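You operate a simulated robot arm through the tools that you are given. There is no shell and no other tool. Be economical: measure what you need, move in short steps, check, and stop when the job is done.

You run a simulated robot arm. Do the job below in one go: nothing can be reset, and whatever is moved stays where it is left.

TASK
Wind 15 metres on to the empty spool on the winder.
Fine: zero the count, metres dial at 15, pull dial at 6 N before it starts; let it stop by itself.

Only the result counts: the job must be done as asked and must still hold three seconds after the hand-in. Knocking over, shifting, dropping, spilling or breaking anything else fails it.

THE ROBOT
A 6-joint arm with a two-finger parallel gripper, fixed in place. Base frame: the origin is at the foot of the arm, x ahead of it, y to its left, z up. Units: m, rad, N and s.
With the tool pointing down near the work surface it reaches from about 0.18 to 0.74 m from the base axis. Its first joint turns from -2.897 to 2.897 rad. Payload 3.91 kg.
Tool frame: the origin (TCP) lies between the finger pads and is the grasp point; the fingertips stand 0.03 m ahead of it; z points along the fingers, y is the line along which they close. Largest opening 0.11 m; finger width 0.02, thickness 0.01; the body of the gripper, 0.048 by 0.112 m, starts 0.055 m behind the TCP.
Orientation is that of the tool frame in the base frame, as a unit quaternion [w, x, y, z]. With the fingers straight down and closing along the base's y, the tool's x points along the base's -x, its y along +y and its z along -z.

THE INTERFACE
- The arm moves only by the tool play_rows. Its argument "rows" is a list of rows, each a list of 3 entries, a list of its own where there are three numbers: the shift along the base's x, y, z in units of 50 mm (1.0 is 50 mm), then the turn, a rotation vector about the base's x, y, z in units of 5 degrees (1.0 is 5 degrees), then the gripper command, from -1 (shut) to 1 (fully open), values between in proportion. In form: [[[x, y, z], [rx, ry, rz], fingers], ...]. A call has 1 to 8 rows; each row shifts and turns the commanded pose from where the row before left it. A call with a number of a shift or a turn outside -1 to 1 is refused whole. A row lasts 0.2 s, in which the tool goes at most 0.05 m and 0.15 rad; a call with a longer step from one row to the next is refused whole, and so is a gripper value outside its range. Where a pose cannot be reached the arm comes as near as it can. A force on the tool above 40 N (or 10 N above the force at the start of the call, whichever is more), or a blocked arm, ends the call early, and 0.2 s more pass. Each finger travels about 0.045 m/s and halts on what it meets, pressing with about 26 N; the grip force reading is that of the motor and also rises with nothing between the fingers. The clock runs only during rows and for 0.2 s after the last one: add rows that do not move to give the fingers time. The reply holds the time, the measured pose of the TCP, the force on the tool along the base axes, the opening and the grip force, in the units named above and with some noise, with the torque about the TCP (base axes, N m) and any sound that the robot's microphone picked up.
- Cameras (640 x 400 px; columns grow to the right, rows downward): "scene" is fixed at [0.2187, 0.5003, 1.4125]; the picture's right is [-0.76, -0.66, 0.00], its down [-0.55, 0.63, -0.55] and it looks along [0.36, -0.42, -0.83] (base axes); focal length 214 px, centre (320, 200). "wrist" rides on the gripper at [0.071, 0.022, -0.107] in the tool frame; the picture's right is [-0.29, 0.96, 0.00], its down [-0.76, -0.23, -0.61] and it looks along [-0.58, -0.18, 0.79] (tool axes); focal length 243 px, centre (320, 200). There is no depth. A picture from a camera that has moved, and an enlarged one, comes with that camera's place and axes in the base frame and with its lens.
- get_image(camera): a new picture of that camera. It takes no simulated time.
- raise_lower(by): slides the trunk up (or, below 0, down) by that many m; the arm rides with it, the base frame stays. It gives what a move gives, with no picture.
- zoom(camera, box): a new picture of the part [left, top, right, bottom] of that camera's present view, enlarged. It takes no simulated time.
- hand_in(): hands the job in; it is judged then, once.

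Go step by step. Nothing tells you positions but the pictures and the camera data: compare them with the known pose of the tool, close in by small moves and look again before you grip or let go. The budget is 120 turns and 76 pictures, counting those below and the enlarged ones. Unless the task says otherwise, let go and move clear before handing in, and close with one line.

The tools are called after "Call:" as name(argument=value, ...) on one line, values as JSON. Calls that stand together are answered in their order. play_rows: Moves the arm, as the interface text tells. Its arguments: {"type":"object","properties":{"rows":{"type":"array","items":{"type":"array"}}},"required":["rows"]} The other tools are called the same way: raise_lower (by) slides the trunk up or down; get_image (camera) takes a picture; zoom (camera, box) takes an enlarged picture of a part of a camera's view; hand_in () hands the job in.

At the start:

```text
time_s: 0.0
position: [0.3653, 0.1534, 1.1379]
tcp_rot: [0.0, -0.001, 1.0, 0.001]
contact_force: [0.7, 0.0, 0.1]
moment: [0.0, 0.02, -0.01]
finger_gap: 0.1099
gripper_force: 0.2
trunk travel left (down, up): [-0.525, 0.065]
```

scene: 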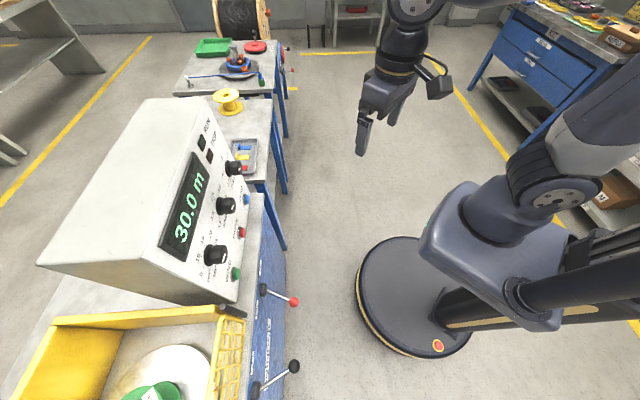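
wrist: 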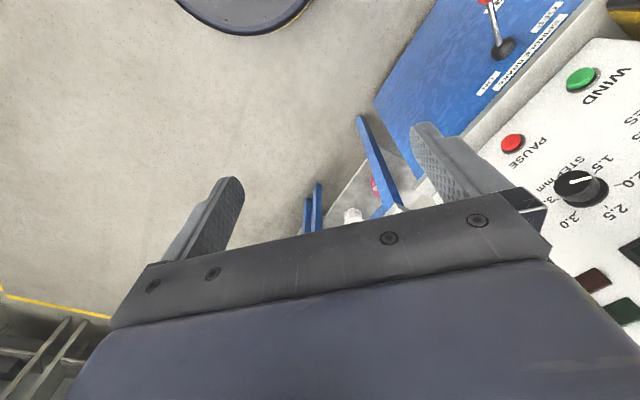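

I see a winder with a panel showing 30.0 m, several knobs and buttons, plus levers on the front. I'll zoom in to read the labels before moving.

Call:
zoom(camera="scene", box=[150, 120, 310, 220])

Call:
zoom(camera="scene", box=[140, 200, 300, 300])

Call:
zoom(camera="scene", box=[20, 270, 320, 400])

Call:
zoom(camera="scene", box=[160, 0, 320, 130])

```text
4.00 times, centred on (230, 170) of scene
camera zoom: at [0.2187, 0.5003, 1.4125], right [-0.76, -0.66, 0.0], down [-0.55, 0.63, -0.55], along [0.36, -0.42, -0.83], focal length 858 px, centre (680, 320)
```

zoom: 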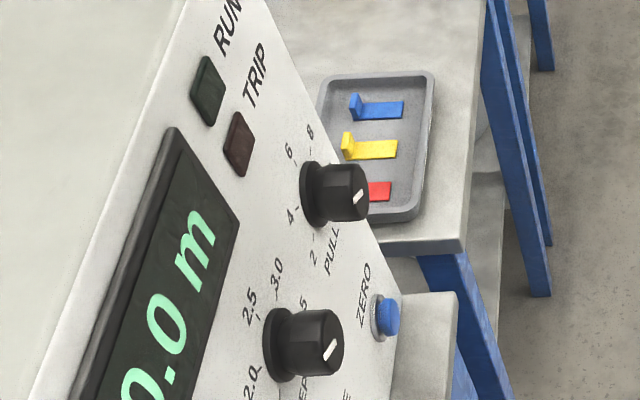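

```text
4.00 times, centred on (220, 250) of scene
camera zoom: at [0.2187, 0.5003, 1.4125], right [-0.76, -0.66, 0.0], down [-0.55, 0.63, -0.55], along [0.36, -0.42, -0.83], focal length 858 px, centre (720, 0)
```

zoom: 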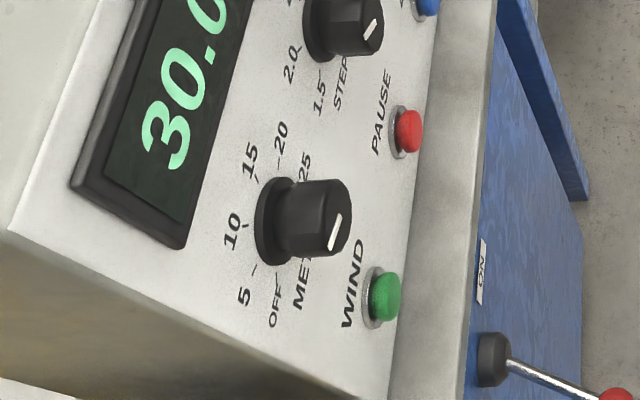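

```text
2.13 times, centred on (170, 335) of scene
camera zoom: at [0.2187, 0.5003, 1.4125], right [-0.76, -0.66, 0.0], down [-0.55, 0.63, -0.55], along [0.36, -0.42, -0.83], focal length 458 px, centre (640, -88)
```

zoom: 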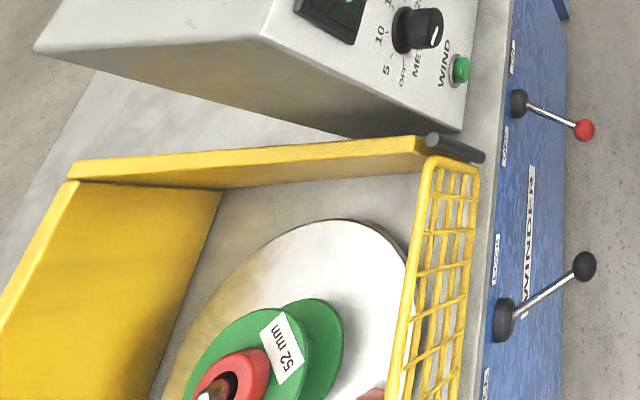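

```text
3.08 times, centred on (240, 65) of scene
camera zoom: at [0.2187, 0.5003, 1.4125], right [-0.76, -0.66, 0.0], down [-0.55, 0.63, -0.55], along [0.36, -0.42, -0.83], focal length 660 px, centre (566, 615)
```

zoom: 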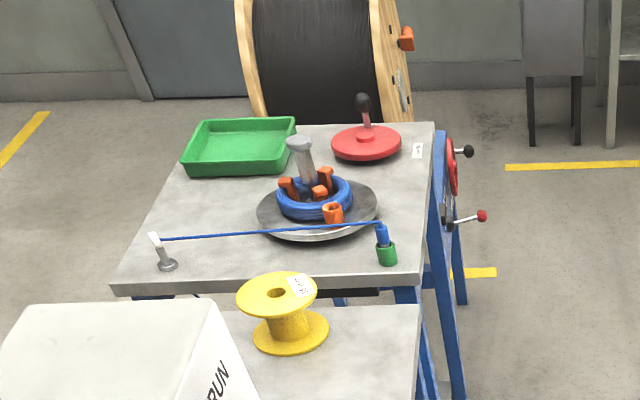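

The panel has METRES, STEP and PULL knobs with WIND, PAUSE and ZERO buttons; there are levers on the front. I'll zoom in further on the labels.

Call:
zoom(camera="scene", box=[230, 270, 310, 320])

Call:
zoom(camera="scene", box=[220, 330, 320, 400])

Call:
zoom(camera="scene", box=[190, 30, 310, 110])

Call:
zoom(camera="wrist", box=[440, 0, 640, 125])

```text
8.00 times, centred on (270, 295) of scene
camera zoom: at [0.2187, 0.5003, 1.4125], right [-0.76, -0.66, 0.0], down [-0.55, 0.63, -0.55], along [0.36, -0.42, -0.83], focal length 1716 px, centre (720, -560)
```

zoom: 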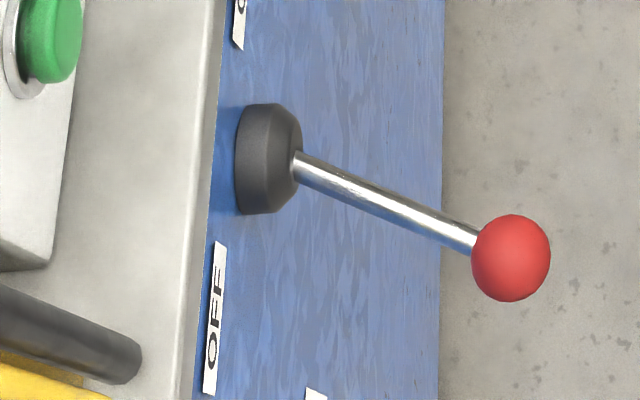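

```text
5.71 times, centred on (270, 365) of scene
camera zoom: at [0.2187, 0.5003, 1.4125], right [-0.76, -0.66, 0.0], down [-0.55, 0.63, -0.55], along [0.36, -0.42, -0.83], focal length 1226 px, centre (606, -743)
```

zoom: 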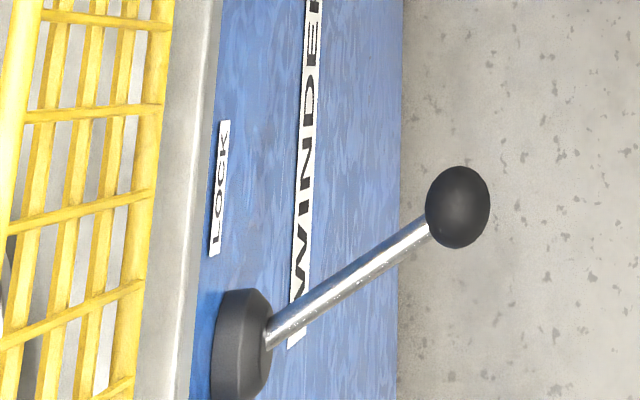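

```text
5.00 times, centred on (250, 70) of scene
camera zoom: at [0.2187, 0.5003, 1.4125], right [-0.76, -0.66, 0.0], down [-0.55, 0.63, -0.55], along [0.36, -0.42, -0.83], focal length 1072 px, centre (670, 850)
```

zoom: 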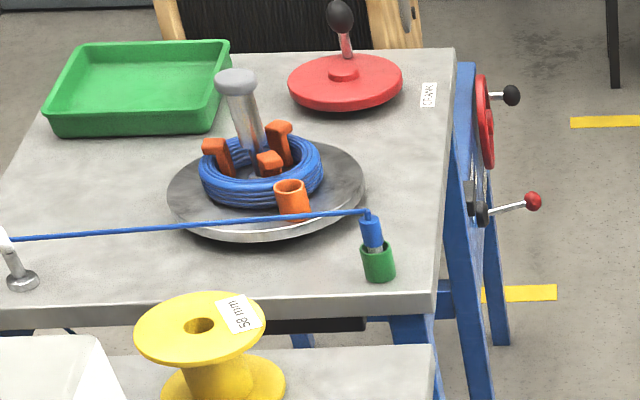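

```text
3.20 times, centred on (540, 62) of wrist
camera zoom: at [0.2942, 0.1733, 1.2423], right [0.29, 0.96, 0.0], down [0.76, -0.23, 0.61], along [0.58, -0.18, -0.79], focal length 776 px, centre (-384, 640)
```

zoom: 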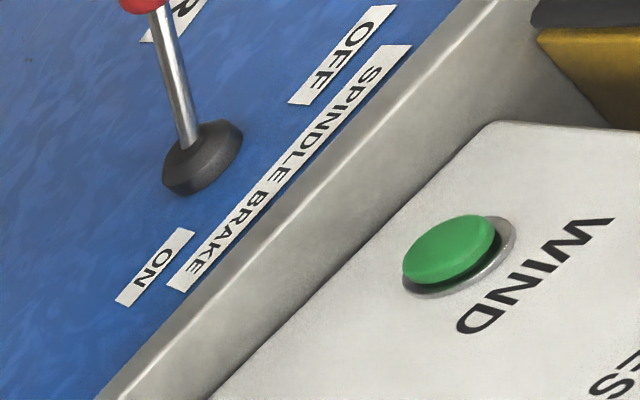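

The machine faces the arm at about 45°, with the red lever marked SPINDLE BRAKE ON/OFF. I'll turn the arm toward the winder and look at the spool and the guard.

Call:
raise_lower(by=0.06)

Call:
play_rows(rows=[[[-0.3, 0.5, 0], [0, 0, 1], 1], [[-0.3, 0.5, 0], [0, 0, 1], 1], [[-0.3, 0.5, 0], [0, 0, 1], 1], [[-0.3, 0.5, 0], [0, 0, 1], 1], [[-0.3, 0.5, 0], [0, 0, 1], 1], [[-0.3, 0.5, 0], [0, 0, 1], 1], [[-0.3, 0.5, 0], [0, 0, 1], 1], [[-0.3, 0.5, 0], [0, 0, 1], 1]])

Call:
play_rows(rows=[[[0, 0, 0], [0, 0, 1], 1], [[0, 0, 0], [0, 0, 1], 1], [[0, 0, 0], [0, 0, 1], 1], [[0, 0, 0], [0, 0, 1], 1], [[0, 0, 0], [0, 0, 1], 1]])

Call:
get_image(camera="wrist")

```text
time_s: 1.0
position: [0.3662, 0.1525, 1.1958]
tcp_rot: [0.0, -0.001, 1.0, 0.0]
contact_force: [-0.3, -0.5, 0.1]
moment: [0.0, -0.02, -0.01]
finger_gap: 0.1101
gripper_force: 0.0
trunk travel left (down, up): [-0.585, 0.005]
```

```text
time_s: 2.8
position: [0.2478, 0.3516, 1.1958]
tcp_rot: [0.0, -0.343, 0.939, 0.001]
contact_force: [-0.3, 0.0, 0.5]
moment: [0.0, -0.03, 0.0]
finger_gap: 0.1102
gripper_force: 0.0
trunk travel left (down, up): [-0.585, 0.005]
```

```text
time_s: 4.0
position: [0.2456, 0.352, 1.1958]
tcp_rot: [0.0, -0.538, 0.843, 0.0]
contact_force: [0.9, -0.9, 0.6]
moment: [0.0, 0.0, -0.01]
finger_gap: 0.1101
gripper_force: 0.0
trunk travel left (down, up): [-0.585, 0.005]
```

```text
65 pictures are left
camera wrist: at [0.1965, 0.2961, 1.3025], right [-0.75, 0.67, 0.0], down [0.53, 0.59, 0.61], along [0.4, 0.45, -0.79], focal length 243 px, centre (320, 200)
```

wrist: 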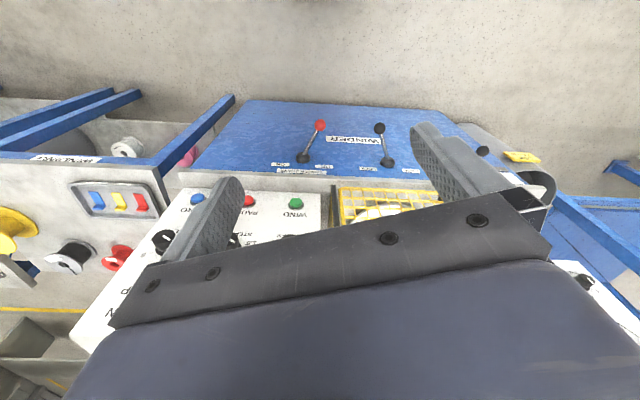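

The wrist view shows both levers and the mesh guard, but the gripper hides the inside. I'll tilt the tool up and shift to look inside the winder.

Call:
play_rows(rows=[[[-0.2, 0.15, 0], [0.74, -0.66, 0], 1], [[-0.2, 0.15, 0], [0.74, -0.66, 0], 1], [[-0.2, 0.15, 0], [0.74, -0.66, 0], 1], [[-0.2, 0.15, 0], [0.74, -0.66, 0], 1], [[-0.2, 0.15, 0], [0.74, -0.66, 0], 1], [[-0.2, 0.15, 0], [0.74, -0.66, 0], 1], [[-0.2, 0.15, 0], [0.74, -0.66, 0], 1], [[-0.2, 0.15, 0], [0.74, -0.66, 0], 1]])

Call:
get_image(camera="wrist")

Call:
get_image(camera="scene")

```text
time_s: 5.8
position: [0.1649, 0.4133, 1.1963]
tcp_rot: [0.328, -0.506, 0.792, 0.093]
contact_force: [0.7, 0.0, -0.3]
moment: [0.02, 0.03, -0.01]
finger_gap: 0.1099
gripper_force: 0.1
trunk travel left (down, up): [-0.585, 0.005]
```

```text
64 pictures are left
camera wrist: at [0.0809, 0.319, 1.2292], right [-0.75, 0.67, 0.0], down [0.15, 0.16, 0.98], along [0.65, 0.73, -0.22], focal length 243 px, centre (320, 200)
```

wrist: 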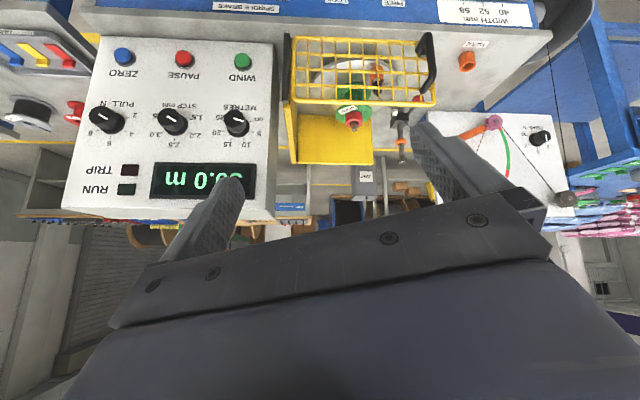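

```text
63 pictures are left
```

scene: 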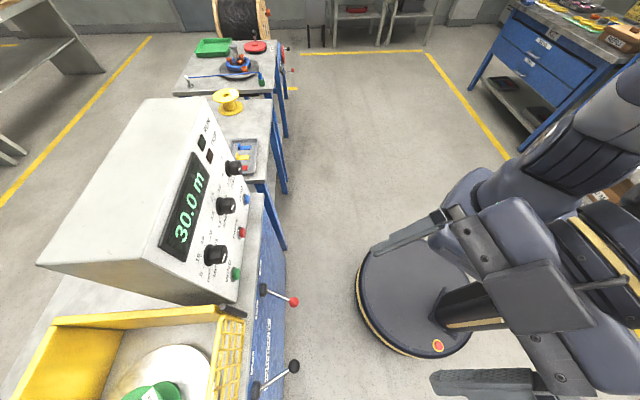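

Very useful view (upside down): there is a WIDTH mm scale, a clamp/axis, and a dancer/guide panel further left. Zooming in on the details.

Call:
zoom(camera="wrist", box=[270, 20, 430, 120])

Call:
zoom(camera="wrist", box=[400, 0, 560, 100])

Call:
zoom(camera="wrist", box=[420, 90, 640, 228])

Call:
zoom(camera="wrist", box=[70, 40, 290, 178])

Call:
zoom(camera="wrist", box=[270, 100, 430, 200])

```text
4.00 times, centred on (350, 70) of wrist
camera zoom: at [0.0809, 0.319, 1.2292], right [-0.75, 0.67, 0.0], down [0.15, 0.16, 0.98], along [0.65, 0.73, -0.22], focal length 970 px, centre (200, 720)
```

zoom: 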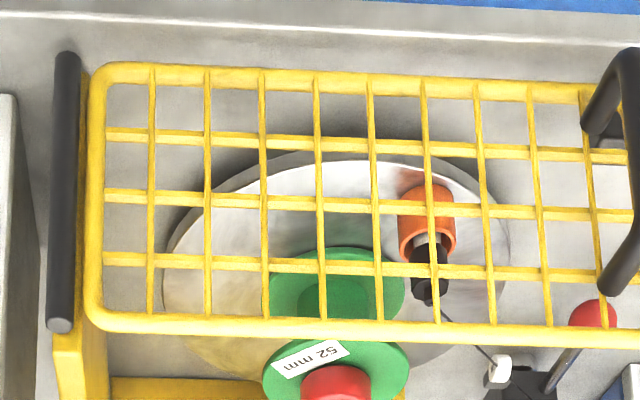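

```text
4.00 times, centred on (480, 50) of wrist
camera zoom: at [0.0809, 0.319, 1.2292], right [-0.75, 0.67, 0.0], down [0.15, 0.16, 0.98], along [0.65, 0.73, -0.22], focal length 970 px, centre (-320, 800)
```

zoom: 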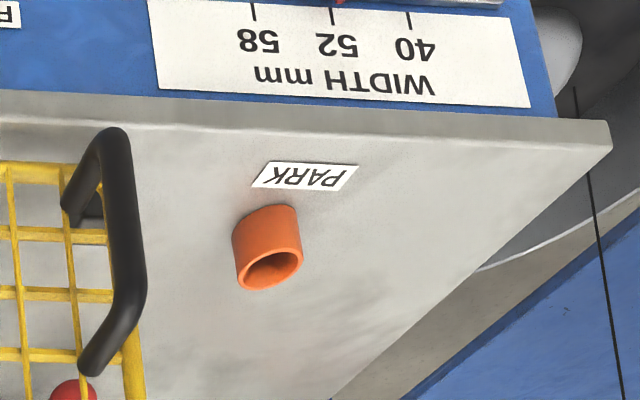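

```text
2.90 times, centred on (530, 159) of wrist
camera zoom: at [0.0809, 0.319, 1.2292], right [-0.75, 0.67, 0.0], down [0.15, 0.16, 0.98], along [0.65, 0.73, -0.22], focal length 703 px, centre (-289, 319)
```

zoom: 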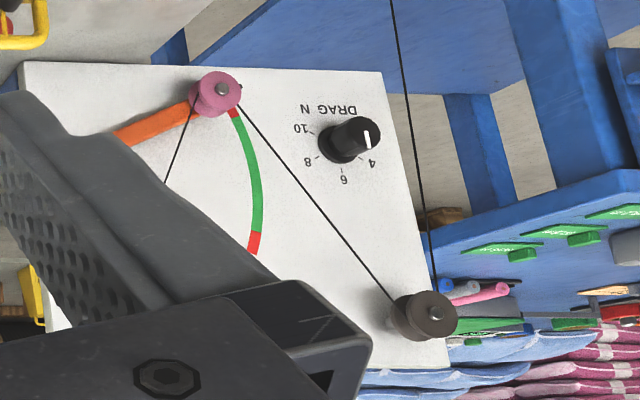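

```text
2.90 times, centred on (180, 109) of wrist
camera zoom: at [0.0809, 0.319, 1.2292], right [-0.75, 0.67, 0.0], down [0.15, 0.16, 0.98], along [0.65, 0.73, -0.22], focal length 703 px, centre (726, 464)
```

zoom: 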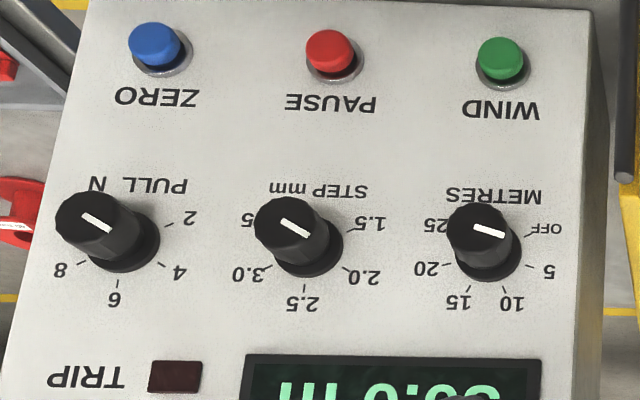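

```text
4.00 times, centred on (350, 150) of wrist
camera zoom: at [0.0809, 0.319, 1.2292], right [-0.75, 0.67, 0.0], down [0.15, 0.16, 0.98], along [0.65, 0.73, -0.22], focal length 970 px, centre (200, 400)
```

zoom: 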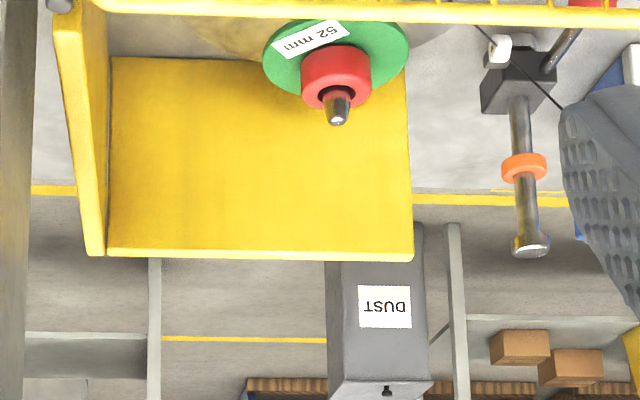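

The wire's plug already sits at the winder's orange socket, the green spool is on the spindle and the width pointer is near 52. I'll check the knob pointers and the width/lock area at higher zoom.

Call:
zoom(camera="wrist", box=[85, 90, 165, 140])

Call:
zoom(camera="wrist", box=[190, 90, 270, 160])

Call:
play_rows(rows=[[[0, 0, 0], [-0.74, 0.66, 0], 1], [[0, 0, 0], [-0.74, 0.66, 0], 1], [[0, 0, 0], [-0.74, 0.66, 0], 1]])

Call:
zoom(camera="wrist", box=[160, 0, 560, 160])

```text
8.00 times, centred on (125, 115) of wrist
camera zoom: at [0.0809, 0.319, 1.2292], right [-0.75, 0.67, 0.0], down [0.15, 0.16, 0.98], along [0.65, 0.73, -0.22], focal length 1941 px, centre (1880, 880)
```

zoom: 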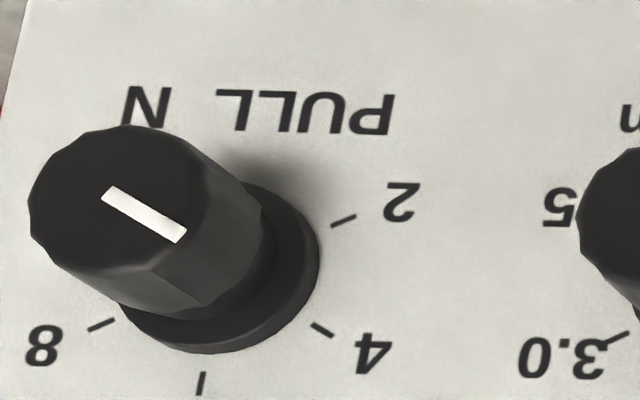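

```text
5.71 times, centred on (230, 125) of wrist
camera zoom: at [0.0809, 0.319, 1.2292], right [-0.75, 0.67, 0.0], down [0.15, 0.16, 0.98], along [0.65, 0.73, -0.22], focal length 1386 px, centre (834, 629)
```

zoom: 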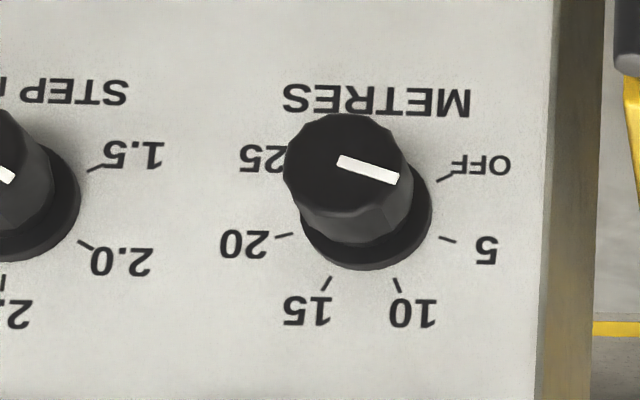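

```text
time_s: 6.6
position: [0.1657, 0.4136, 1.1959]
tcp_rot: [0.206, -0.526, 0.823, 0.058]
contact_force: [0.4, -0.8, -0.5]
moment: [0.02, 0.03, -0.01]
finger_gap: 0.1099
gripper_force: 0.0
trunk travel left (down, up): [-0.585, 0.005]
```

```text
1.60 times, centred on (360, 80) of wrist
camera zoom: at [0.09, 0.3282, 1.2608], right [-0.75, 0.67, 0.0], down [0.31, 0.35, 0.88], along [0.59, 0.66, -0.47], focal length 388 px, centre (256, 392)
```

zoom: 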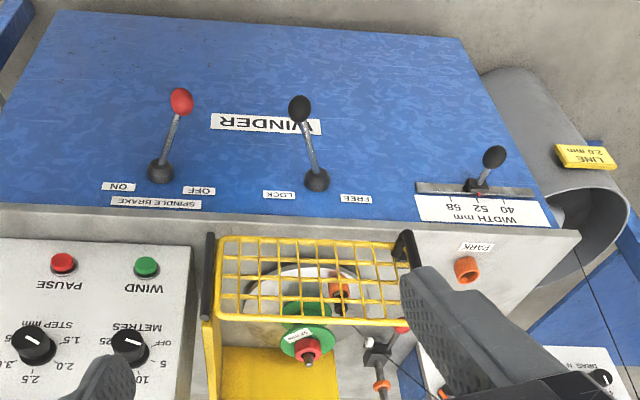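

The line is tagged 2.0 mm, STEP is near 2.0, the brake leans to OFF and the lock to LOCK; METRES reads about 5 and PULL about 4. I'll verify the width pointer, guard edge and drag.

Call:
zoom(camera="wrist", box=[400, 80, 560, 150])

Call:
zoom(camera="wrist", box=[280, 140, 440, 250])

Call:
zoom(camera="wrist", box=[150, 190, 230, 250])

```text
4.00 times, centred on (480, 115) of wrist
camera zoom: at [0.09, 0.3282, 1.2608], right [-0.75, 0.67, 0.0], down [0.31, 0.35, 0.88], along [0.59, 0.66, -0.47], focal length 970 px, centre (-320, 540)
```

zoom: 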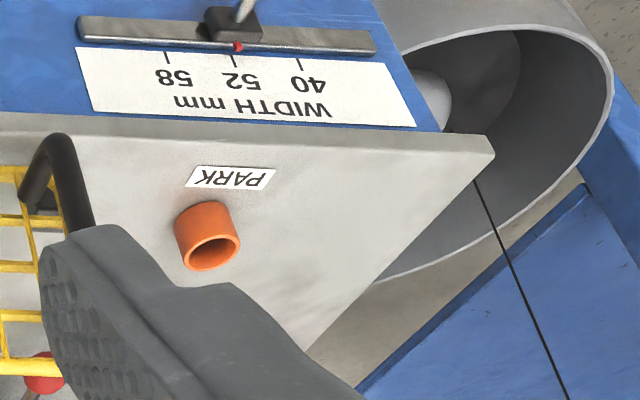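

```text
3.64 times, centred on (360, 195) of wrist
camera zoom: at [0.09, 0.3282, 1.2608], right [-0.75, 0.67, 0.0], down [0.31, 0.35, 0.88], along [0.59, 0.66, -0.47], focal length 882 px, centre (174, 218)
```

zoom: 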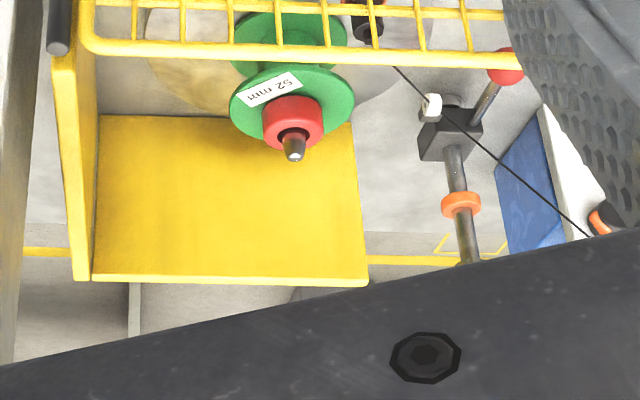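

```text
6.67 times, centred on (190, 220) of wrist
camera zoom: at [0.09, 0.3282, 1.2608], right [-0.75, 0.67, 0.0], down [0.31, 0.35, 0.88], along [0.59, 0.66, -0.47], focal length 1618 px, centre (1187, 67)
```

zoom: 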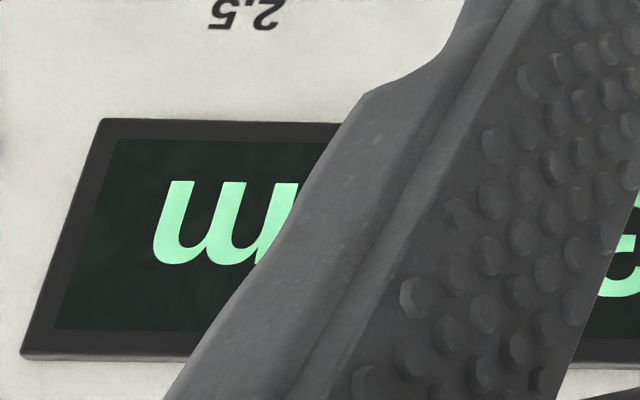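

Width is on 52. There's a traverse block with a red-ball lever next to the spool; I'll shift left for a closer look at it and the line path.

Call:
play_rows(rows=[[[-0.5, 0.5, 0], [0.37, -0.33, 0], 1], [[-0.5, 0.5, 0], [0.37, -0.33, 0], 1], [[-0.5, 0.5, 0], [0.37, -0.33, 0], 1], [[-0.5, 0.5, 0], [0.37, -0.33, 0], 1], [[-0.3, 0.3, 0], [0, 0, 0], 1]])

Call:
get_image(camera="wrist")

Call:
zoom(camera="wrist", box=[230, 40, 430, 165])

```text
time_s: 7.8
position: [0.0518, 0.5276, 1.1965]
tcp_rot: [0.288, -0.513, 0.804, 0.082]
contact_force: [-0.3, -0.6, 0.1]
moment: [-0.01, -0.02, -0.01]
finger_gap: 0.1102
gripper_force: 0.0
trunk travel left (down, up): [-0.585, 0.005]
```

```text
51 pictures are left
camera wrist: at [-0.031, 0.4365, 1.2409], right [-0.75, 0.67, 0.0], down [0.21, 0.23, 0.95], along [0.63, 0.71, -0.31], focal length 243 px, centre (320, 200)
```

wrist: 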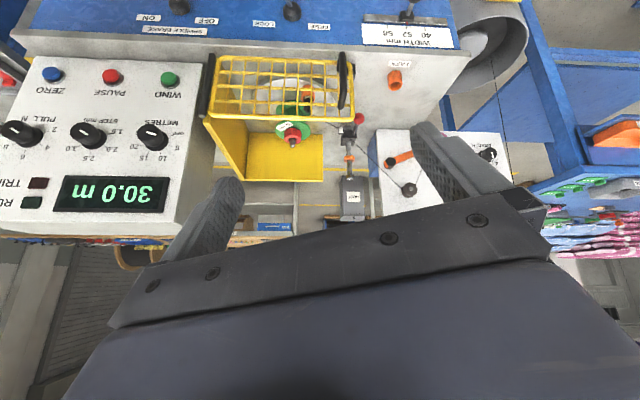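

```text
3.20 times, centred on (330, 102) of wrist
camera zoom: at [-0.031, 0.4365, 1.2409], right [-0.75, 0.67, 0.0], down [0.21, 0.23, 0.95], along [0.63, 0.71, -0.31], focal length 776 px, centre (288, 512)
```

zoom: 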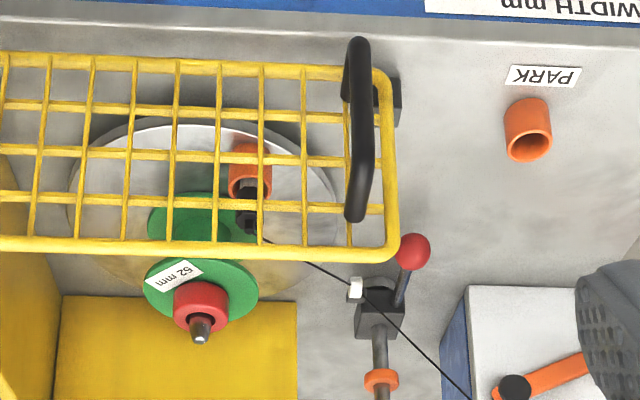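

Call:
zoom(camera="wrist", box=[290, 90, 390, 165])

Call:
zoom(camera="wrist", box=[320, 110, 420, 220])

Call:
zoom(camera="wrist", box=[440, 130, 520, 190])

```text
5.33 times, centred on (340, 128) of wrist
camera zoom: at [-0.031, 0.4365, 1.2409], right [-0.75, 0.67, 0.0], down [0.21, 0.23, 0.95], along [0.63, 0.71, -0.31], focal length 1294 px, centre (213, 587)
```

zoom: 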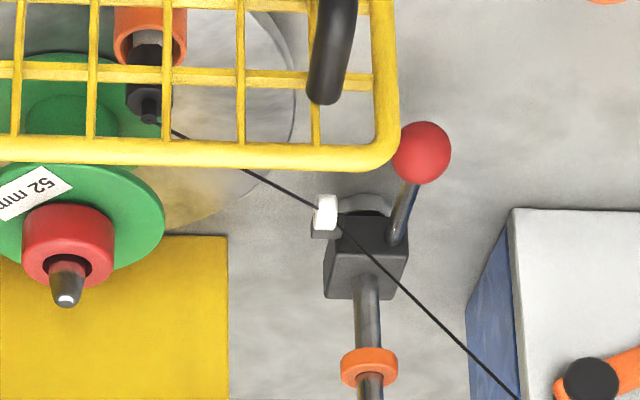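

```text
3.64 times, centred on (370, 165) of wrist
camera zoom: at [-0.031, 0.4365, 1.2409], right [-0.75, 0.67, 0.0], down [0.21, 0.23, 0.95], along [0.63, 0.71, -0.31], focal length 882 px, centre (138, 327)
```

zoom: 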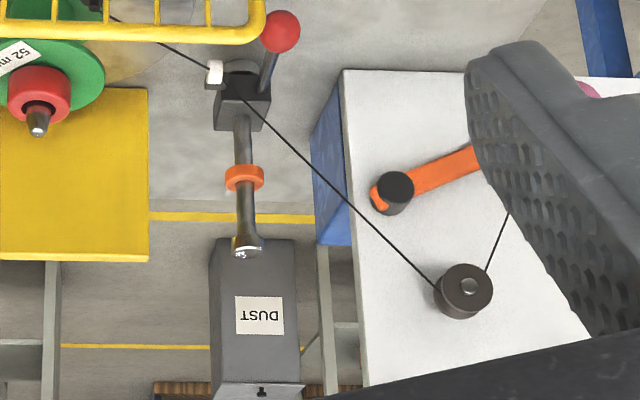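

```text
6.67 times, centred on (480, 160) of wrist
camera zoom: at [-0.031, 0.4365, 1.2409], right [-0.75, 0.67, 0.0], down [0.21, 0.23, 0.95], along [0.63, 0.71, -0.31], focal length 1618 px, centre (-747, 467)
```

zoom: 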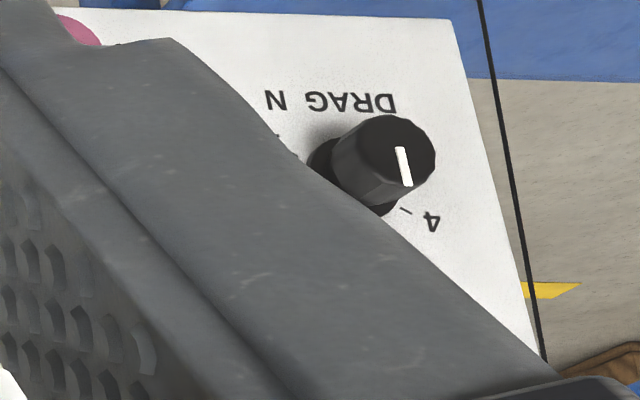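

Everything upstream looks ready (guard closed, lock on, brake off, width 52, step 2.0, line connected), so the job is METRES → 15, PULL → 6, ZERO, WIND. I'll swing the tool horizontal in front of the panel.

Call:
play_rows(rows=[[[0.87, -0.32, 0], [0.74, -0.66, 0], 1], [[0.87, -0.32, 0], [0.74, -0.66, 0], 1], [[0.87, -0.32, 0], [0.74, -0.66, 0], 1], [[0.87, -0.32, 0], [0.74, -0.66, 0], 1], [[0.87, -0.32, 0], [0.74, -0.66, 0], 1], [[0.87, -0.32, 0], [0.74, -0.66, 0], 1], [[0.87, -0.32, 0], [0.74, -0.66, 0], 1], [[0, 0, 0], [0.74, -0.66, 0], 1]])

Call:
play_rows(rows=[[[0, 0, 0], [0.74, -0.66, 0], 1], [[0, 0, 0], [0.74, -0.66, 0], 1], [[0, 0, 0], [0.74, -0.66, 0], 1], [[0, 0, 0], [0, 0, -0.8], 1], [[0, 0, 0], [0, 0, 0], 1]])

Call:
get_image(camera="wrist")

Call:
get_image(camera="scene")

```text
time_s: 9.6
position: [0.3549, 0.4162, 1.1967]
tcp_rot: [0.582, -0.429, 0.671, 0.165]
contact_force: [1.3, 0.0, -0.7]
moment: [-0.01, 0.05, 0.01]
finger_gap: 0.11
gripper_force: 0.1
trunk travel left (down, up): [-0.585, 0.005]
```

```text
time_s: 10.8
position: [0.3478, 0.4215, 1.1977]
tcp_rot: [0.682, -0.361, 0.613, 0.168]
contact_force: [0.9, -0.4, 0.0]
moment: [0.0, -0.01, 0.02]
finger_gap: 0.1099
gripper_force: 0.0
out of reach, approached as far as the arm can: row 3
trunk travel left (down, up): [-0.585, 0.005]
```

```text
46 pictures are left
camera wrist: at [0.2703, 0.3448, 1.1236], right [-0.7, 0.72, 0.0], down [-0.43, -0.42, 0.8], along [0.57, 0.56, 0.6], focal length 243 px, centre (320, 200)
```

wrist: 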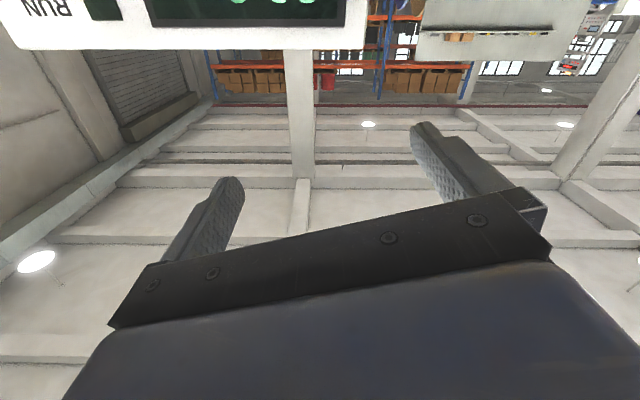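

```text
45 pictures are left
```

scene: 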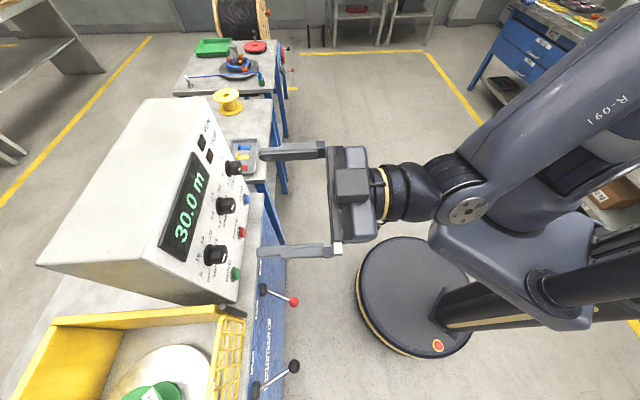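

The tool is now level and facing the panel. I'll lower the trunk to the METRES knob's height and check alignment.

Call:
raise_lower(by=-0.217)

Call:
get_image(camera="wrist")

Call:
get_image(camera="scene")

```text
time_s: 13.1
position: [0.3471, 0.4203, 0.9802]
tcp_rot: [0.683, -0.361, 0.613, 0.166]
contact_force: [-0.2, 0.0, -0.6]
moment: [0.03, 0.01, -0.01]
finger_gap: 0.1099
gripper_force: 0.0
trunk travel left (down, up): [-0.368, 0.222]
```

```text
44 pictures are left
camera wrist: at [0.2703, 0.3447, 0.9066], right [-0.7, 0.72, 0.0], down [-0.43, -0.42, 0.8], along [0.57, 0.56, 0.6], focal length 243 px, centre (320, 200)
```

wrist: 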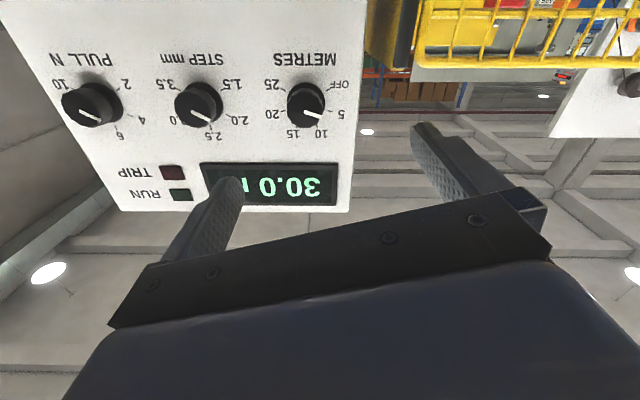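

```text
43 pictures are left
```

scene: 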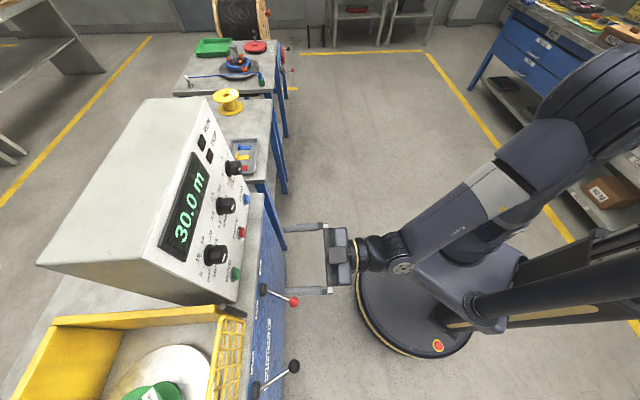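

Call:
zoom(camera="wrist", box=[260, 60, 360, 150])

Call:
zoom(camera="wrist", box=[40, 55, 150, 145])

```text
4.44 times, centred on (310, 105) of wrist
camera zoom: at [0.2703, 0.3447, 0.9066], right [-0.7, 0.72, 0.0], down [-0.43, -0.42, 0.8], along [0.57, 0.56, 0.6], focal length 1078 px, centre (364, 622)
```

zoom: 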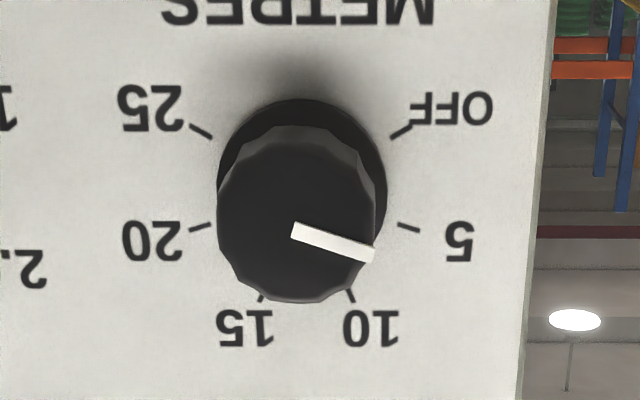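

```text
4.44 times, centred on (95, 100) of wrist
camera zoom: at [0.2703, 0.3447, 0.9066], right [-0.7, 0.72, 0.0], down [-0.43, -0.42, 0.8], along [0.57, 0.56, 0.6], focal length 1078 px, centre (1320, 644)
```

zoom: 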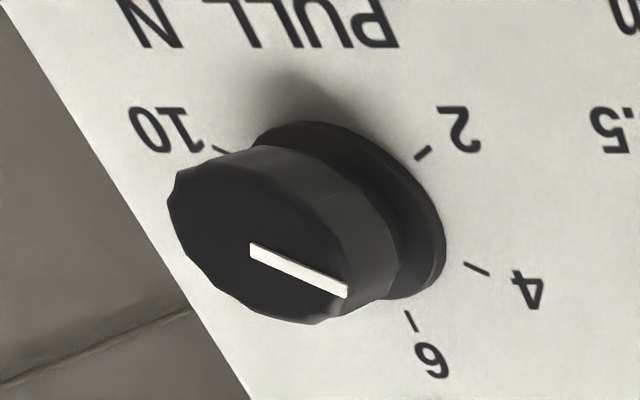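

METRES points at 5 and PULL at 4. I'll pre-roll about 45° anticlockwise, narrow the fingers and close in on the METRES knob.

Call:
play_rows(rows=[[[0.2, 0.15, 0.01], [-0.715, -0.698, 0], 0.2], [[0.2, 0.15, 0.01], [-0.715, -0.698, 0], 0.2], [[0.2, 0.15, 0.02], [-0.715, -0.698, 0], 0.2], [[0.2, 0.15, 0.02], [-0.715, -0.698, 0], 0.2], [[0.2, 0.15, 0.02], [-0.715, -0.698, 0], 0.2], [[0.2, 0.15, 0.02], [-0.715, -0.698, 0], 0.2], [[0, 0, 0], [-0.715, -0.698, 0], 0.2], [[0, 0, 0], [-0.715, -0.698, 0], 0.2]])

Call:
get_image(camera="wrist")

Call:
zoom(camera="scene", box=[180, 190, 340, 300])

```text
time_s: 14.9
position: [0.4075, 0.4657, 0.9866]
tcp_rot: [0.699, -0.547, 0.454, -0.079]
contact_force: [0.0, 0.1, 0.9]
moment: [-0.01, 0.0, 0.04]
finger_gap: 0.0661
gripper_force: 0.0
trunk travel left (down, up): [-0.368, 0.222]
```

```text
40 pictures are left
camera wrist: at [0.3634, 0.356, 0.9289], right [-0.54, 0.55, -0.64], down [-0.79, -0.05, 0.61], along [0.31, 0.83, 0.46], focal length 243 px, centre (320, 200)
```

wrist: 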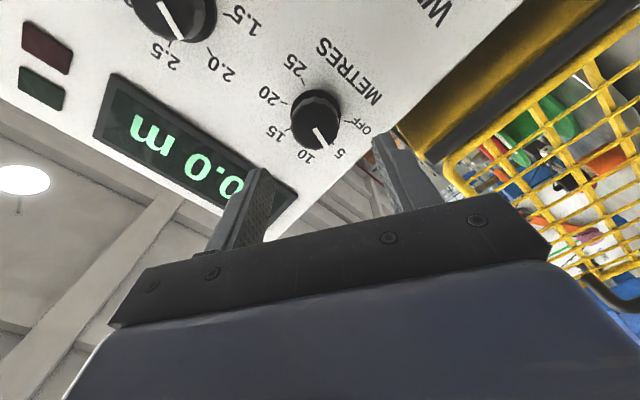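

```text
3.64 times, centred on (260, 245) of scene
camera zoom: at [0.2187, 0.5003, 1.4125], right [-0.76, -0.66, 0.0], down [-0.55, 0.63, -0.55], along [0.36, -0.42, -0.83], focal length 780 px, centre (538, 36)
```

zoom: 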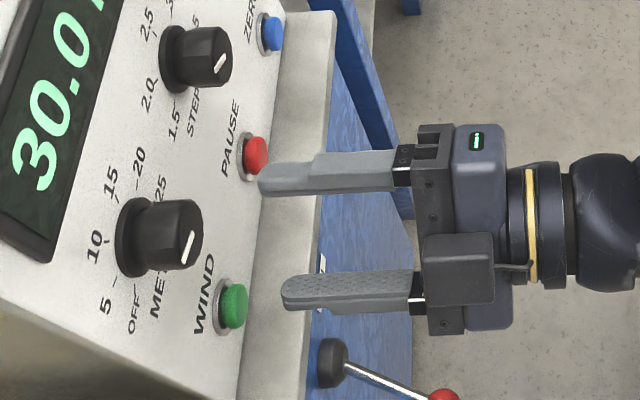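

Alignment agrees with the triangulated knob axis to a few mm. Advancing over the knob.

Call:
play_rows(rows=[[[0.275, 0.225, -0.015], [0, 0, 0], 0.2], [[0.275, 0.225, -0.015], [0, 0, 0], 0.2], [[0.275, 0.225, -0.015], [0, 0, 0], 0.2], [[0.275, 0.225, -0.015], [0, 0, 0], 0.2], [[0, 0, 0], [0, 0, 0], 0.2]])

Call:
get_image(camera="wrist")

Call:
zoom(camera="scene", box=[180, 190, 340, 300])

```text
time_s: 16.1
position: [0.4623, 0.5104, 0.983]
tcp_rot: [0.699, -0.547, 0.454, -0.078]
contact_force: [0.3, 1.0, -0.2]
moment: [0.01, 0.0, -0.01]
finger_gap: 0.0662
gripper_force: 0.0
trunk travel left (down, up): [-0.368, 0.222]
```

```text
38 pictures are left
camera wrist: at [0.4179, 0.4013, 0.9256], right [-0.54, 0.55, -0.64], down [-0.79, -0.05, 0.62], along [0.31, 0.83, 0.46], focal length 243 px, centre (320, 200)
```

wrist: 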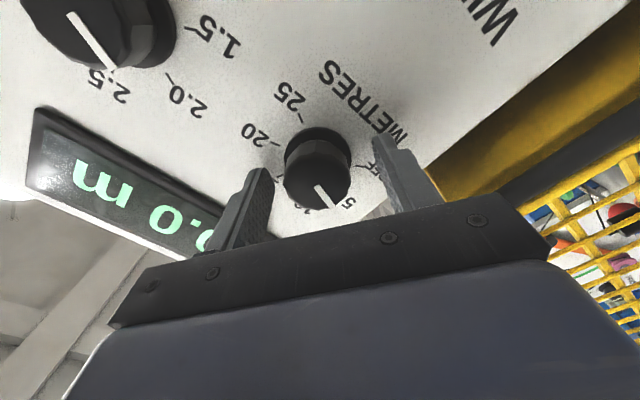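

```text
3.64 times, centred on (260, 245) of scene
camera zoom: at [0.2187, 0.5003, 1.4125], right [-0.76, -0.66, 0.0], down [-0.55, 0.63, -0.55], along [0.36, -0.42, -0.83], focal length 780 px, centre (538, 36)
```

zoom: 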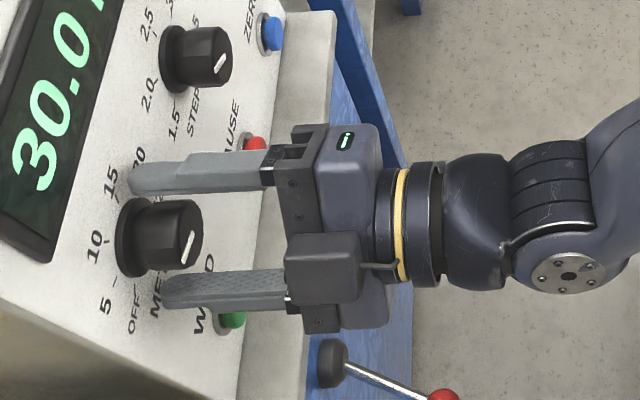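

The knob sits between the fingers. Closing.

Call:
play_rows(rows=[[[0, 0, 0], [0, 0, 0], -1], [[0, 0, 0], [0, 0, 0], -1], [[0, 0, 0], [0, 0, 0], -1], [[0, 0, 0], [0, 0, 0], -1]])

Call:
play_rows(rows=[[[0, 0, 0], [0.72, 0.694, 0], -1], [[0, 0, 0], [0.72, 0.694, 0], -1], [[0, 0, 0], [0.72, 0.694, 0], -1], [[0, 0, 0], [0.72, 0.694, 0], -1]])

Call:
get_image(camera="wrist")

```text
time_s: 17.1
position: [0.4622, 0.5101, 0.9847]
tcp_rot: [0.701, -0.544, 0.454, -0.08]
contact_force: [6.2, 1.3, 12.5]
moment: [-0.66, 0.66, 0.0]
finger_gap: 0.0375
gripper_force: 45.1
trunk travel left (down, up): [-0.368, 0.222]
```

```text
time_s: 18.1
position: [0.4616, 0.5101, 0.9843]
tcp_rot: [0.703, -0.459, 0.541, 0.045]
contact_force: [10.3, 0.8, 21.6]
moment: [-0.8, 0.81, 0.29]
finger_gap: 0.0375
gripper_force: 44.8
trunk travel left (down, up): [-0.368, 0.222]
```

```text
36 pictures are left
camera wrist: at [0.4031, 0.4167, 0.9139], right [-0.66, 0.68, -0.34], down [-0.62, -0.23, 0.75], along [0.43, 0.7, 0.57], focal length 243 px, centre (320, 200)
```

wrist: 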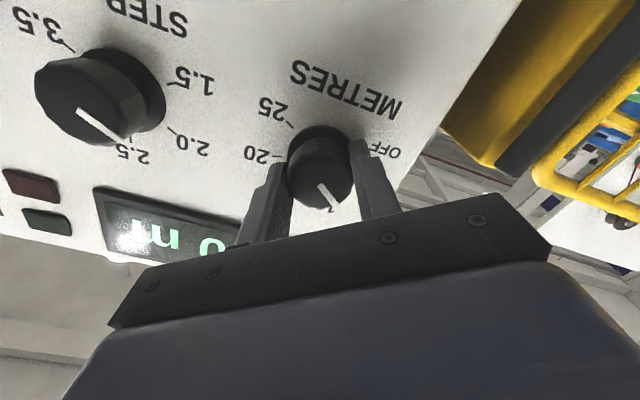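

The knob turns with the gripper (~20° so far), with a slight sideways load. I'll recentre a few mm and keep turning.

Call:
play_rows(rows=[[[0.02, -0.02, 0.06], [0.72, 0.694, 0], -1], [[0, 0, 0], [0.72, 0.694, 0], -1], [[0, 0, 0], [0.72, 0.694, 0], -1], [[0, 0, 0], [0.72, 0.694, 0], -1], [[0, 0, 0], [0.72, 0.694, 0], -1], [[0, 0, 0], [0.72, 0.694, 0], -1], [[0, 0, 0], [0.72, 0.694, 0], -1], [[0, 0, 0], [0.72, 0.694, 0], -1]])

Call:
get_image(camera="wrist")

```text
time_s: 19.9
position: [0.4631, 0.5108, 0.9837]
tcp_rot: [0.643, -0.249, 0.665, 0.286]
contact_force: [-7.0, 3.4, -1.8]
moment: [-0.83, 0.75, 1.45]
finger_gap: 0.0372
gripper_force: 45.0
trunk travel left (down, up): [-0.368, 0.222]
```

```text
35 pictures are left
camera wrist: at [0.3678, 0.4523, 0.9143], right [-0.66, 0.67, 0.35], down [-0.24, -0.62, 0.75], along [0.72, 0.41, 0.56], focal length 243 px, centre (320, 200)
```

wrist: 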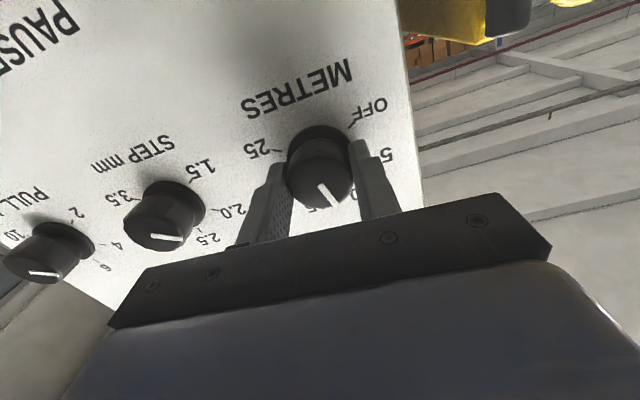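

Call:
zoom(camera="wrist", box=[240, 100, 400, 225])

Call:
zoom(camera="scene", box=[190, 220, 270, 280])

```text
3.20 times, centred on (320, 162) of wrist
camera zoom: at [0.3678, 0.4523, 0.9143], right [-0.66, 0.67, 0.35], down [-0.24, -0.62, 0.75], along [0.72, 0.41, 0.56], focal length 776 px, centre (320, 320)
```

zoom: 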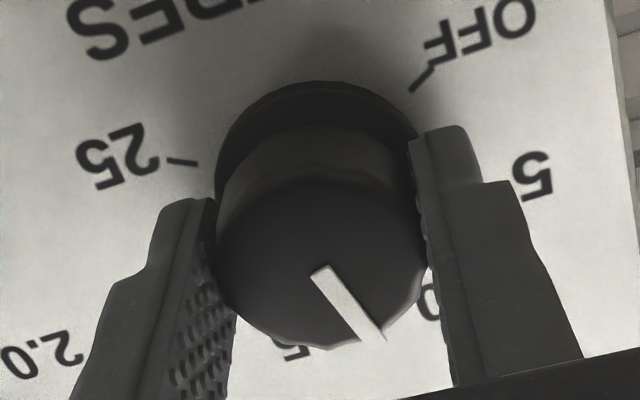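

```text
6.67 times, centred on (230, 250) of scene
camera zoom: at [0.2187, 0.5003, 1.4125], right [-0.76, -0.66, 0.0], down [-0.55, 0.63, -0.55], along [0.36, -0.42, -0.83], focal length 1430 px, centre (920, -133)
```

zoom: 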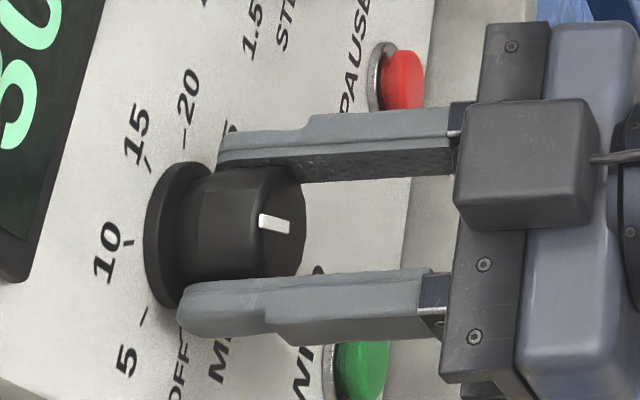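

The pointer is a bit past 10 as expected; about 35° more to 15.

Call:
play_rows(rows=[[[0, 0, 0], [0.72, 0.694, 0], -1], [[0, 0, 0], [0.72, 0.694, 0], -1], [[0, 0, 0], [0.72, 0.694, 0], -1], [[0, 0, 0], [0.72, 0.694, 0], -1], [[0, 0, 0], [0.72, 0.694, 0], -1], [[0, 0, 0], [0.72, 0.694, 0], -1], [[0, 0, 0], [0.72, 0.694, 0], -1]])

Call:
zoom(camera="wrist", box=[220, 80, 420, 225])

```text
time_s: 20.4
position: [0.4633, 0.5107, 0.9858]
tcp_rot: [0.628, -0.213, 0.685, 0.302]
contact_force: [-4.5, -14.0, -1.9]
moment: [0.61, -0.68, 0.35]
finger_gap: 0.0382
gripper_force: 45.4
out of reach, approached as far as the arm can: row 1, 2
trunk travel left (down, up): [-0.368, 0.222]
stopped in row 2: the force on the tool passed its limit at 53 N (the readings are from after the stop); the commanded pose is now the measured one
```

```text
2.76 times, centred on (320, 152) of wrist
camera zoom: at [0.3613, 0.4594, 0.9196], right [-0.61, 0.67, 0.43], down [-0.2, -0.65, 0.73], along [0.77, 0.36, 0.53], focal length 669 px, centre (320, 331)
```

zoom: 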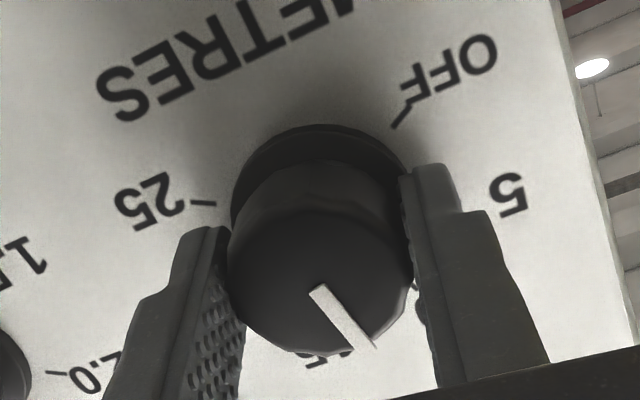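

The wrist hit a reach limit with the knob between 10 and 15. I'll release, back out, roll back and regrip.

Call:
play_rows(rows=[[[0, 0, 0], [0, 0, 0], 0.2], [[0, 0, 0], [0, 0, 0], 0.2], [[0, 0, 0], [0, 0, 0], 0.2], [[-0.4, -0.385, 0], [0, 0, 0], 0.2], [[-0.4, -0.385, 0], [0, 0, 0], 0.2], [[-0.4, -0.385, 0], [0, 0, 0], 0.2]])

Call:
play_rows(rows=[[[0, 0, 0], [-0.72, -0.694, 0], 0.2], [[0, 0, 0], [-0.72, -0.694, 0], 0.2], [[0, 0, 0], [-0.72, -0.694, 0], 0.2], [[0, 0, 0], [-0.72, -0.694, 0], 0.2], [[0, 0, 0], [-0.72, -0.694, 0], 0.2], [[0, 0, 0], [-0.72, -0.694, 0], 0.2], [[0, 0, 0], [-0.72, -0.694, 0], 0.2], [[0, 0, 0], [-0.72, -0.694, 0], 0.2]])

Call:
zoom(camera="wrist", box=[220, 60, 420, 205])

```text
time_s: 21.8
position: [0.4022, 0.4569, 0.9865]
tcp_rot: [0.629, -0.215, 0.685, 0.298]
contact_force: [-0.6, -0.9, -0.7]
moment: [0.02, -0.03, 0.01]
finger_gap: 0.0658
gripper_force: 0.0
trunk travel left (down, up): [-0.368, 0.222]
```

```text
time_s: 23.6
position: [0.4009, 0.4563, 0.9849]
tcp_rot: [0.7, -0.428, 0.568, 0.064]
contact_force: [-0.1, 0.0, 0.5]
moment: [0.04, 0.04, -0.04]
finger_gap: 0.066
gripper_force: 0.1
trunk travel left (down, up): [-0.368, 0.222]
```

```text
2.76 times, centred on (320, 132) of wrist
camera zoom: at [0.3341, 0.3689, 0.9129], right [-0.65, 0.71, -0.26], down [-0.58, -0.25, 0.77], along [0.49, 0.65, 0.58], focal length 669 px, centre (320, 386)
```

zoom: 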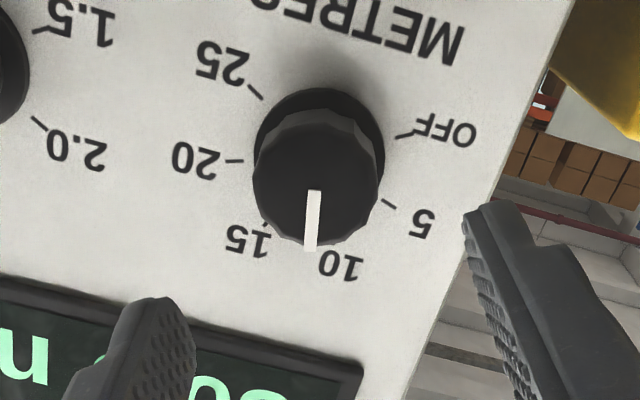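

Pointer is about 15° short of 12 o'clock, so ~39° remain to 15. Rolling a little further back, then re-approaching and gripping.

Call:
play_rows(rows=[[[0, 0, 0], [-0.72, -0.694, 0], 0.2], [[0, 0, 0], [-0.72, -0.694, 0], 0.2], [[0, 0, 0], [0, 0, 0.3], 0.2], [[0.31, 0.275, 0], [0, 0, 0], 0.2], [[0.31, 0.275, 0], [0, 0, 0], 0.2], [[0.31, 0.275, 0], [0, 0, 0], 0.2], [[0.31, 0.275, 0], [0, 0, 0], 0.2], [[0, 0, 0], [0, 0, 0], 0.2]])

Call:
play_rows(rows=[[[0, 0, 0], [0, 0, 0], -1], [[0, 0, 0], [0, 0, 0], -1], [[0, 0, 0], [0, 0, 0], -1], [[0, 0, 0], [0, 0, 0], -1]])

```text
time_s: 25.4
position: [0.4636, 0.5113, 0.9853]
tcp_rot: [0.705, -0.48, 0.522, 0.011]
contact_force: [-0.2, 0.1, -0.1]
moment: [0.01, -0.05, -0.04]
finger_gap: 0.0663
gripper_force: 0.1
trunk travel left (down, up): [-0.368, 0.222]
```

```text
time_s: 26.4
position: [0.4626, 0.5099, 0.986]
tcp_rot: [0.705, -0.481, 0.521, 0.011]
contact_force: [2.4, 0.2, 3.1]
moment: [-0.64, 0.64, 0.76]
finger_gap: 0.0377
gripper_force: 45.4
trunk travel left (down, up): [-0.368, 0.222]
```

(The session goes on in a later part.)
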